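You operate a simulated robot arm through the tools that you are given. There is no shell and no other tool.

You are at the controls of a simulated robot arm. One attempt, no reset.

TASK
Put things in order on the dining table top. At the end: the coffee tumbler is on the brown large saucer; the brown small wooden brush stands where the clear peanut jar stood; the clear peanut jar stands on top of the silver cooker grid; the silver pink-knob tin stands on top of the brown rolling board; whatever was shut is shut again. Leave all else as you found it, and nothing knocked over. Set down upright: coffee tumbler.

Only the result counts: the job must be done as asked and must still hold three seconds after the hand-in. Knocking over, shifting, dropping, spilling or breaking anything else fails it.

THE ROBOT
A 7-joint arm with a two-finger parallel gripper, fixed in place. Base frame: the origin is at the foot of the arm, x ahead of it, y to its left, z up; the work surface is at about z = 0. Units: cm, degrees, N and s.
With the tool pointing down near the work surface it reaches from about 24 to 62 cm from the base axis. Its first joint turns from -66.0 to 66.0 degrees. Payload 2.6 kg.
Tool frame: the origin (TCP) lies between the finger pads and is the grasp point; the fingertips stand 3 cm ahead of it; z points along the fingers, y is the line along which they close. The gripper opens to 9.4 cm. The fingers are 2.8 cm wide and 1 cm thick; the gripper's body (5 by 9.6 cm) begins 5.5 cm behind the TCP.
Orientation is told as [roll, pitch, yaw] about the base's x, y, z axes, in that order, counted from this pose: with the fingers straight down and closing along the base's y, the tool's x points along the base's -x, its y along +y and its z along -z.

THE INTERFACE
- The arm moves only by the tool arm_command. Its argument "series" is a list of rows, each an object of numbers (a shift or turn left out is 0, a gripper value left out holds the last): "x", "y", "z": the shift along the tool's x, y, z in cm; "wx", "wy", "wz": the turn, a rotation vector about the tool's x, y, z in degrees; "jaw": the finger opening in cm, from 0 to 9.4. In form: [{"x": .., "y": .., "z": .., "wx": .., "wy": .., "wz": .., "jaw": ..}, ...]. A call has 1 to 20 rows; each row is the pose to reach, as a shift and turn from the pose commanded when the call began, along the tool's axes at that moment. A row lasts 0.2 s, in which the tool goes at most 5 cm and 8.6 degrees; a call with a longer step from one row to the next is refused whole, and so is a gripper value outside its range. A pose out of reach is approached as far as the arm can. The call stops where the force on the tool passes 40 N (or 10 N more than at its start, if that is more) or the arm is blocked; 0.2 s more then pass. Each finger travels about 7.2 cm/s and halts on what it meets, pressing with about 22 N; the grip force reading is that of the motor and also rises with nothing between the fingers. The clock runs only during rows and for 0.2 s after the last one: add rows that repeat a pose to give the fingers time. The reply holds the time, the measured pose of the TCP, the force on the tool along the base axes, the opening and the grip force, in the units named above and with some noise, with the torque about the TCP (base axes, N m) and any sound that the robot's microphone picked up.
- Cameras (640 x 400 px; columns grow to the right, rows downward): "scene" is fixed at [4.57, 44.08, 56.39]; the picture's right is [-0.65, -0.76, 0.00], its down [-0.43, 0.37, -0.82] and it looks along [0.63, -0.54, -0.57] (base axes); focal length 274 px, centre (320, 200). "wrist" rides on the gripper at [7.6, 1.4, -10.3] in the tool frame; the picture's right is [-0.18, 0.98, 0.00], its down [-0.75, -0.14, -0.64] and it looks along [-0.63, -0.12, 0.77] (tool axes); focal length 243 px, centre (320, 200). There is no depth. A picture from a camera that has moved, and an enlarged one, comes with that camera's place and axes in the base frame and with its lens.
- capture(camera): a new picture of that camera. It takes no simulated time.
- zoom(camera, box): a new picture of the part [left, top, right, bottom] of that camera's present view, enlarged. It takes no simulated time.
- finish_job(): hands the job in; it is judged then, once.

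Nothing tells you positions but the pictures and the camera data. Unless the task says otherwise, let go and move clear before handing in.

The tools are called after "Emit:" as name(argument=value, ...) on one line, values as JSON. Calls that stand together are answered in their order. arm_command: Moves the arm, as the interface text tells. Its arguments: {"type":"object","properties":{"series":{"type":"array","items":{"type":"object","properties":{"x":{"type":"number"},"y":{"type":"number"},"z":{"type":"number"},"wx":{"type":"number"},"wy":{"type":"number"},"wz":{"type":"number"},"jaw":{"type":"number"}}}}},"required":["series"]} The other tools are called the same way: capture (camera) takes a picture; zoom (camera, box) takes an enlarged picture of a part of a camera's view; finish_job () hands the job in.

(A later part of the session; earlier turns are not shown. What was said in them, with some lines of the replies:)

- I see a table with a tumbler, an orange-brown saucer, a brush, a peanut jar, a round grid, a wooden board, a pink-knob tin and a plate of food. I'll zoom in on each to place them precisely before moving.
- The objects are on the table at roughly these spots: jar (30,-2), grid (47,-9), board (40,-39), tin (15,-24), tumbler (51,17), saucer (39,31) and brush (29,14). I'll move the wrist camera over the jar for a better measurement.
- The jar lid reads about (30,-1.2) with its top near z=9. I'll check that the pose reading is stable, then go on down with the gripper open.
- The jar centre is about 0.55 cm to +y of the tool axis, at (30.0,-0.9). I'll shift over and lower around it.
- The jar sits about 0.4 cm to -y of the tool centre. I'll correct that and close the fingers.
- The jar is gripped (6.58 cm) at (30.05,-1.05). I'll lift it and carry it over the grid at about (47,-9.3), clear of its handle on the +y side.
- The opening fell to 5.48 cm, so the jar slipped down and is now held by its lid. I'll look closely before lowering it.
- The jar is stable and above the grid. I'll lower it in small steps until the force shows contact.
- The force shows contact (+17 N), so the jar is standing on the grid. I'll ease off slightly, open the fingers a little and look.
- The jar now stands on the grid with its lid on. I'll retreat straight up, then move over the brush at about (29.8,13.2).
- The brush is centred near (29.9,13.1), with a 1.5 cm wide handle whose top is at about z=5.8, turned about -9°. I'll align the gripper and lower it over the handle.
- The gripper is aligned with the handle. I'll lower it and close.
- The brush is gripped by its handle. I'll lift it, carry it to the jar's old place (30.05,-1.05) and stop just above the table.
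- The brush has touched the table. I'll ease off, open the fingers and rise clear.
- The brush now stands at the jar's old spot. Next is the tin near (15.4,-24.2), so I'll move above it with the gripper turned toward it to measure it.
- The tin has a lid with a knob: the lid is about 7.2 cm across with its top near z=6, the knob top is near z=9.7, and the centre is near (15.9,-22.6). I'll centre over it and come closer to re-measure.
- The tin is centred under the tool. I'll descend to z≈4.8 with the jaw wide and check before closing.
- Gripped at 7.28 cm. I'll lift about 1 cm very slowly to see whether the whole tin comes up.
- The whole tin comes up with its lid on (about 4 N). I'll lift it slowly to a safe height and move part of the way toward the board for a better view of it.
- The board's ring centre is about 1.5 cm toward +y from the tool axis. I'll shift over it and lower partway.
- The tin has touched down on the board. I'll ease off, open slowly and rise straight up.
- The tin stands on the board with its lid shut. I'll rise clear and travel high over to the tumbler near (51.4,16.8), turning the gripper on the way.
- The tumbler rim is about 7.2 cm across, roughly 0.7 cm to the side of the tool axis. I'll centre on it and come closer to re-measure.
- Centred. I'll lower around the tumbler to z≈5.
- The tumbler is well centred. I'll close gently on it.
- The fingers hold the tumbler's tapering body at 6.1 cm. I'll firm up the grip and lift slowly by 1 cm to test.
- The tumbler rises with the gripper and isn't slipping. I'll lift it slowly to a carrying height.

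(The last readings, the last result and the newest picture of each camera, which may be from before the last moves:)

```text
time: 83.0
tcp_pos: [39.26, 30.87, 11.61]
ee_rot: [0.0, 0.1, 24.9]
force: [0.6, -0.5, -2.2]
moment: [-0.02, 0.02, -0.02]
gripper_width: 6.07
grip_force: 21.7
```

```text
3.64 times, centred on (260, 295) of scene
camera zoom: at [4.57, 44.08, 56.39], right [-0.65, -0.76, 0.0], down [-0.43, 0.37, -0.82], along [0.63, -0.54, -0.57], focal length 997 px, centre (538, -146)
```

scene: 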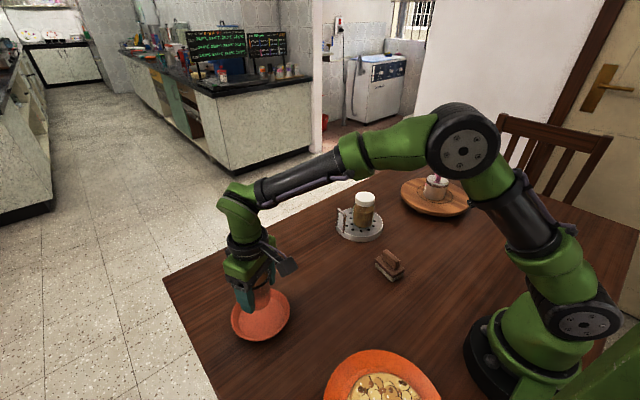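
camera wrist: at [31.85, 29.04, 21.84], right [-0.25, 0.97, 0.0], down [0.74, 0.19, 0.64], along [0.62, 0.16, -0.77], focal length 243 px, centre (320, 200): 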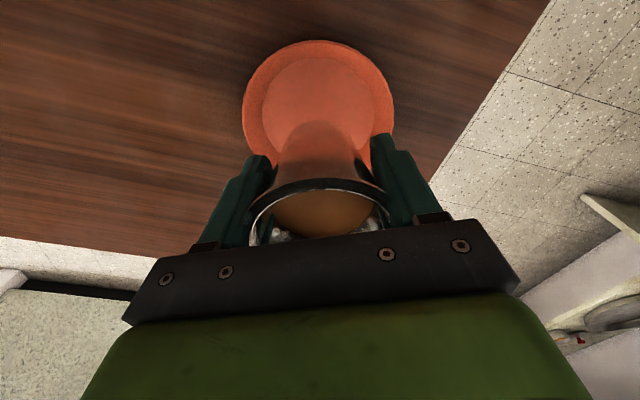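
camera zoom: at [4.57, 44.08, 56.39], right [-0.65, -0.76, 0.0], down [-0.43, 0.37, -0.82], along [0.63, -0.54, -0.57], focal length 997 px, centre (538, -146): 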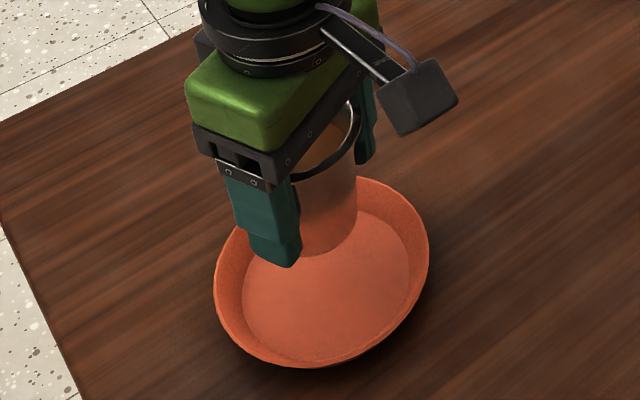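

The tumbler is within 0.2 cm of the saucer's centre. I'll lower it slowly.

Emit:
arm_command(series=[{"z": 0.1, "x": 0.05, "y": -0.05}, {"z": 0.3, "x": 0.1, "y": -0.1}, {"z": 0.6, "x": 0.1, "y": -0.1}, {"z": 1.0, "x": 0.1, "y": -0.1}, {"z": 1.45, "x": 0.1, "y": -0.1}, {"z": 1.9, "x": 0.1, "y": -0.1}, {"z": 2.35, "x": 0.1, "y": -0.1}, {"z": 2.8, "x": 0.1, "y": -0.1}, {"z": 3.25, "x": 0.1, "y": -0.1}, {"z": 3.7, "x": 0.1, "y": -0.1}, {"z": 4.1, "x": 0.1, "y": -0.1}, {"z": 4.4, "x": 0.1, "y": -0.1}, {"z": 4.6, "x": 0.1, "y": -0.1}, {"z": 4.7, "x": 0.1, "y": -0.1}, {"z": 4.7, "x": 0.1, "y": -0.1}])

Emit:
zoom(camera="wrist", box=[220, 30, 420, 230])

Emit:
zoom(camera="scene", box=[205, 250, 315, 350])

```text
time: 86.2
tcp_pos: [39.3, 30.83, 7.02]
ee_rot: [-0.1, 0.0, 25.1]
force: [0.5, -0.8, -2.0]
moment: [-0.01, 0.01, -0.02]
gripper_width: 6.03
grip_force: 21.8
```

```text
2.00 times, centred on (320, 130) of wrist
camera zoom: at [31.79, 28.97, 17.21], right [-0.25, 0.97, 0.0], down [0.74, 0.19, 0.64], along [0.62, 0.16, -0.77], focal length 485 px, centre (320, 340)
```

zoom: 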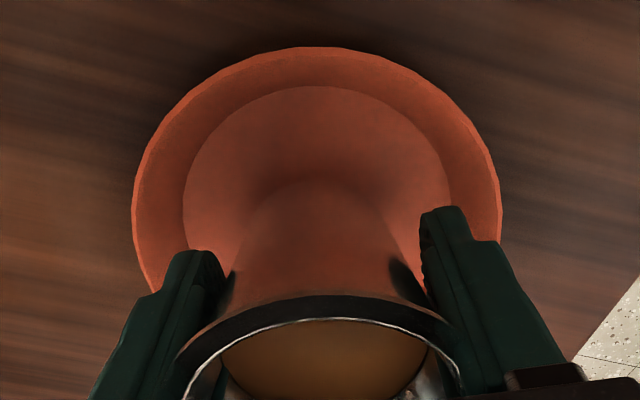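

```text
4.00 times, centred on (260, 300) of scene
camera zoom: at [4.57, 44.08, 56.39], right [-0.65, -0.76, 0.0], down [-0.43, 0.37, -0.82], along [0.63, -0.54, -0.57], focal length 1096 px, centre (560, -200)
```

zoom: 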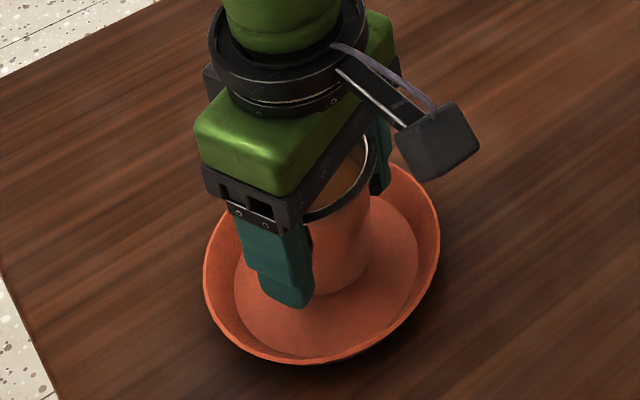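

Emit:
arm_command(series=[{"z": 0.15}, {"z": 0.3}, {"z": 0.45}, {"z": 0.6}, {"z": 0.6}])

```text
time: 87.4
tcp_pos: [39.29, 30.79, 6.48]
ee_rot: [0.0, 0.0, 25.0]
force: [0.9, -0.5, -1.8]
moment: [0.0, 0.01, 0.01]
gripper_width: 6.06
grip_force: 21.7
```

Emit:
arm_command(series=[{"z": 0.1}, {"z": 0.2}, {"z": 0.2}])

Emit:
zoom(camera="scene", box=[225, 270, 295, 340])

```text
time: 88.2
tcp_pos: [39.3, 30.99, 6.12]
ee_rot: [0.0, 0.0, 25.0]
force: [0.4, 0.3, -1.9]
moment: [-0.02, 0.07, 0.01]
gripper_width: 6.08
grip_force: 22.4
```

```text
5.71 times, centred on (260, 305) of scene
camera zoom: at [4.57, 44.08, 56.39], right [-0.65, -0.76, 0.0], down [-0.43, 0.37, -0.82], along [0.63, -0.54, -0.57], focal length 1566 px, centre (663, -400)
```

zoom: 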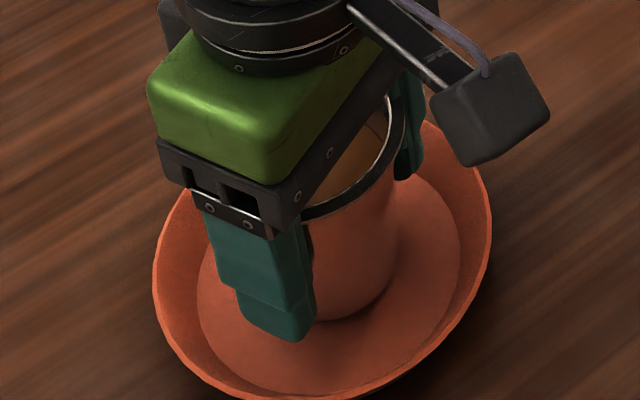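

Emit:
arm_command(series=[{"z": 0.1}, {"z": 0.2}, {"z": 0.2}])

```text
time: 89.0
tcp_pos: [39.23, 30.82, 6.04]
ee_rot: [0.0, 0.1, 25.0]
force: [0.7, -0.6, -1.8]
moment: [0.02, 0.03, -0.01]
gripper_width: 6.05
grip_force: 22.1
```

Emit:
arm_command(series=[{"z": 0.1}, {"z": 0.2}, {"z": 0.2}])

```text
time: 89.8
tcp_pos: [39.16, 30.76, 5.99]
ee_rot: [0.0, 0.0, 25.0]
force: [0.9, -0.2, -2.8]
moment: [0.02, 0.0, -0.03]
gripper_width: 6.08
grip_force: 22.2
```

Emit:
arm_command(series=[{"z": 0.1}, {"z": 0.15}, {"z": 0.15}])

Emit:
zoom(camera="scene", box=[225, 270, 295, 340])

Emit:
capture(camera="wrist")

```text
time: 90.6
tcp_pos: [39.28, 30.87, 5.67]
ee_rot: [0.0, -0.1, 25.0]
force: [-1.5, -0.2, 3.9]
moment: [0.08, 0.07, 0.05]
gripper_width: 6.04
grip_force: 22.1
```

```text
5.71 times, centred on (260, 305) of scene
camera zoom: at [4.57, 44.08, 56.39], right [-0.65, -0.76, 0.0], down [-0.43, 0.37, -0.82], along [0.63, -0.54, -0.57], focal length 1566 px, centre (663, -400)
```

zoom: 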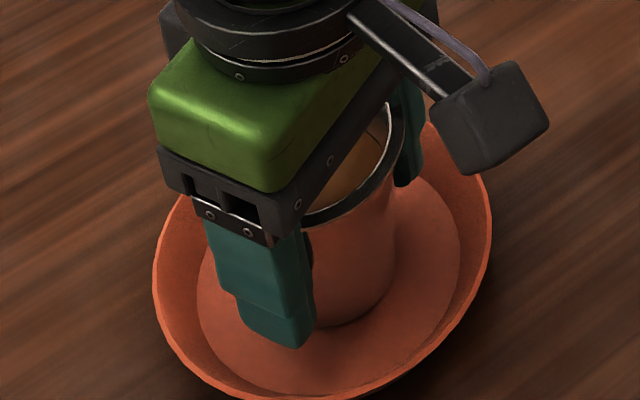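

```text
taken
camera wrist: at [31.81, 28.97, 15.85], right [-0.25, 0.97, 0.0], down [0.74, 0.19, 0.64], along [0.62, 0.16, -0.77], focal length 243 px, centre (320, 200)
```

wrist: 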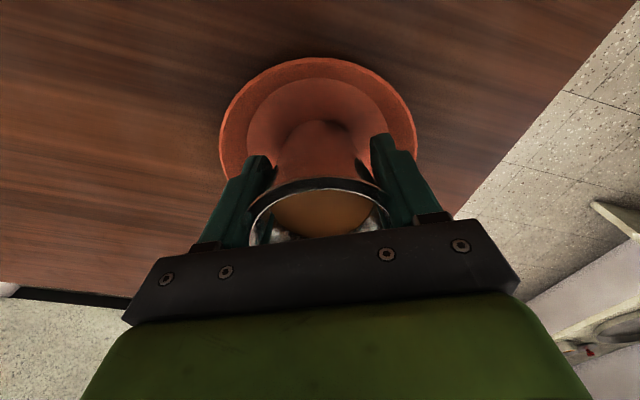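

The tumbler has touched the saucer. I'll open the fingers gently and evenly.

Emit:
arm_command(series=[{"jaw": 5.5}, {"jaw": 6.0}, {"jaw": 6.2}, {"jaw": 6.5}, {"jaw": 6.9}, {"jaw": 7.3}, {"jaw": 7.7}, {"jaw": 8.1}, {"jaw": 8.5}, {"jaw": 8.5}])

Emit:
capture(camera="wrist")

Emit:
zoom(camera="scene", box=[215, 260, 305, 350])

```text
time: 92.8
tcp_pos: [39.39, 30.8, 5.6]
ee_rot: [0.1, -0.1, 25.1]
force: [0.5, 0.1, 0.3]
moment: [0.0, 0.0, -0.03]
gripper_width: 8.5
grip_force: 0.1
```

```text
taken
camera wrist: at [31.8, 28.96, 15.81], right [-0.25, 0.97, 0.0], down [0.74, 0.19, 0.64], along [0.62, 0.16, -0.77], focal length 243 px, centre (320, 200)
```

wrist: 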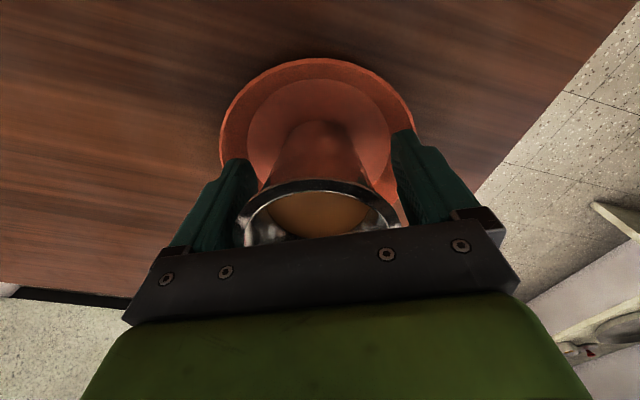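

```text
4.44 times, centred on (260, 305) of scene
camera zoom: at [4.57, 44.08, 56.39], right [-0.65, -0.76, 0.0], down [-0.43, 0.37, -0.82], along [0.63, -0.54, -0.57], focal length 1218 px, centre (587, -267)
```

zoom: 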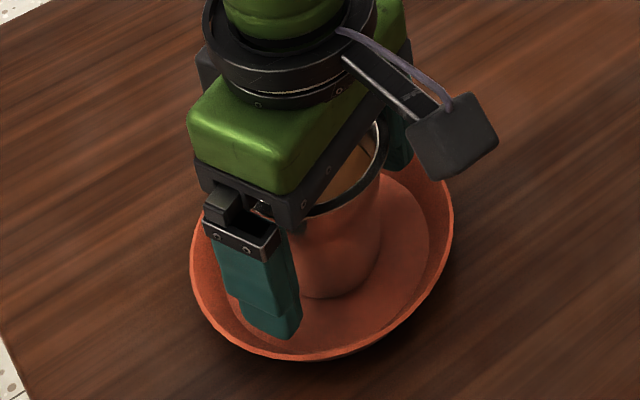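

Emit:
arm_command(series=[{"z": -0.3}, {"z": -0.7}, {"z": -1, "jaw": 9}, {"z": -1, "jaw": 9.4}, {"z": -1, "jaw": 9.4}])

Emit:
zoom(camera="wrist", box=[200, 110, 440, 260])

```text
time: 94.0
tcp_pos: [39.14, 30.82, 6.67]
ee_rot: [-0.1, 0.0, 24.9]
force: [0.0, -0.3, -0.4]
moment: [-0.02, -0.01, -0.05]
gripper_width: 9.42
grip_force: 0.0
```

```text
2.67 times, centred on (320, 185) of wrist
camera zoom: at [31.79, 28.95, 16.75], right [-0.25, 0.97, 0.0], down [0.74, 0.19, 0.64], along [0.62, 0.16, -0.77], focal length 647 px, centre (320, 240)
```

zoom: 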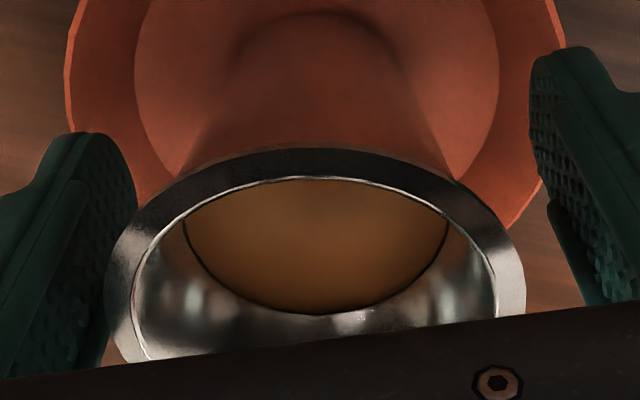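

The tumbler stands free with clearance on both sides. I'll rise straight up and check the whole scene.

Emit:
arm_command(series=[{"z": -0.7}, {"z": -1.7}, {"z": -3}, {"z": -4.5}, {"z": -6.5}, {"z": -9}, {"z": -12}, {"z": -15}, {"z": -18}, {"z": -18, "x": 2, "y": -3}, {"z": -18, "x": 4, "y": -7}, {"z": -18, "x": 6, "y": -11}, {"z": -18, "x": 7, "y": -14}, {"z": -18, "x": 7, "y": -14}])

Emit:
capture(camera="wrist")

Emit:
capture(camera="scene")

Emit:
zoom(camera="scene", box=[215, 230, 375, 350])

Emit:
zoom(camera="scene", box=[320, 160, 500, 290])

```text
time: 97.0
tcp_pos: [38.76, 15.16, 24.77]
ee_rot: [0.0, 0.1, 24.9]
force: [-0.3, -0.6, -0.1]
moment: [0.02, 0.0, -0.02]
gripper_width: 9.38
grip_force: 0.1
```

```text
taken
camera wrist: at [31.41, 13.07, 34.89], right [-0.25, 0.97, 0.0], down [0.74, 0.19, 0.64], along [0.62, 0.16, -0.77], focal length 243 px, centre (320, 200)
```

wrist: 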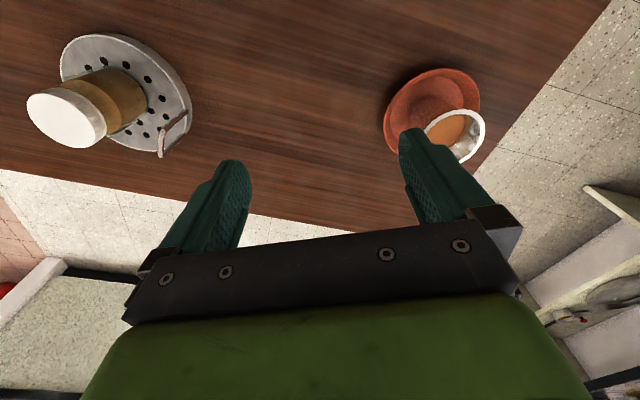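

```text
taken
```

scene: 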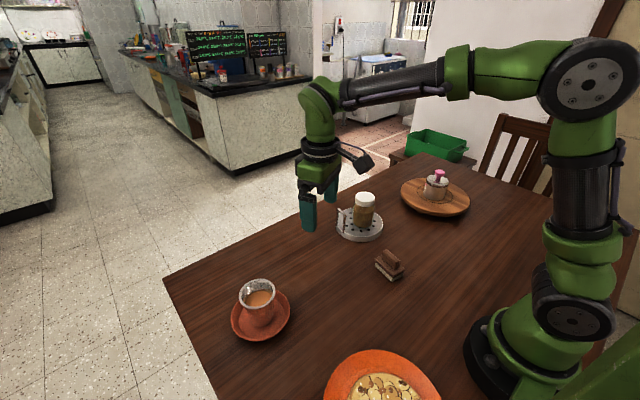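

```text
3.33 times, centred on (295, 290) of scene
camera zoom: at [4.57, 44.08, 56.39], right [-0.65, -0.76, 0.0], down [-0.43, 0.37, -0.82], along [0.63, -0.54, -0.57], focal length 914 px, centre (403, -100)
```

zoom: 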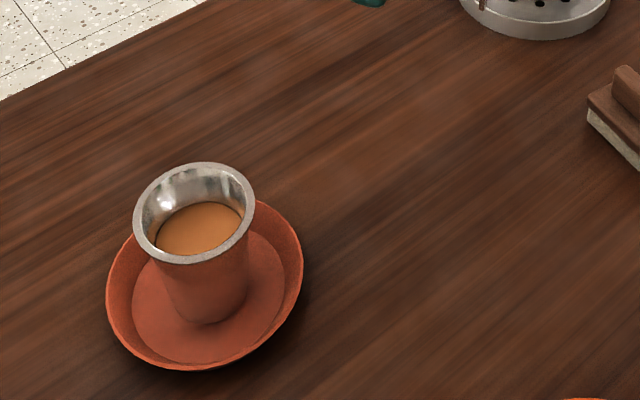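

```text
3.08 times, centred on (410, 225) of scene
camera zoom: at [4.57, 44.08, 56.39], right [-0.65, -0.76, 0.0], down [-0.43, 0.37, -0.82], along [0.63, -0.54, -0.57], focal length 843 px, centre (43, 123)
```

zoom: 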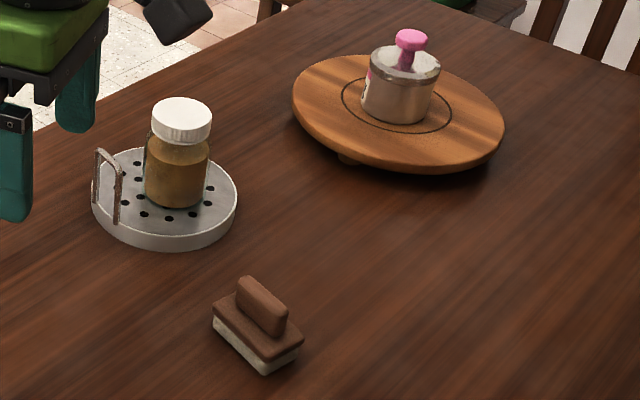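

The final views show the tumbler upright on the saucer, the brush at the jar's old spot, the jar on the grid, and the tin on the board. Both lids are shut, nothing else has moved, and the arm is clear, so I'm handing in.

Emit:
finish_job()

```text
The job is handed in.
```

The table is set out as you asked, and I've handed the job in. I checked this from the final pictures; no verdict came back after the hand-in.

- **Coffee tumbler:** it stands upright on the brown saucer, near its centre. I saw no spill.
- **Brush:** it stands where the peanut jar was, at about (30, -1) cm.
- **Peanut jar:** it stands on the cooker grid, clear of the grid's handle. It slipped in the gripper on the way there and ended up held by its lid, but it didn't drop and the lid stayed on.
- **Pink-knob tin:** it stands inside the ring on the rolling board, with its lid still on.

Nothing needed opening, so nothing had to be shut again. The grid, board, saucer and food plate look as they did at the start. The gripper is open and clear of everything.
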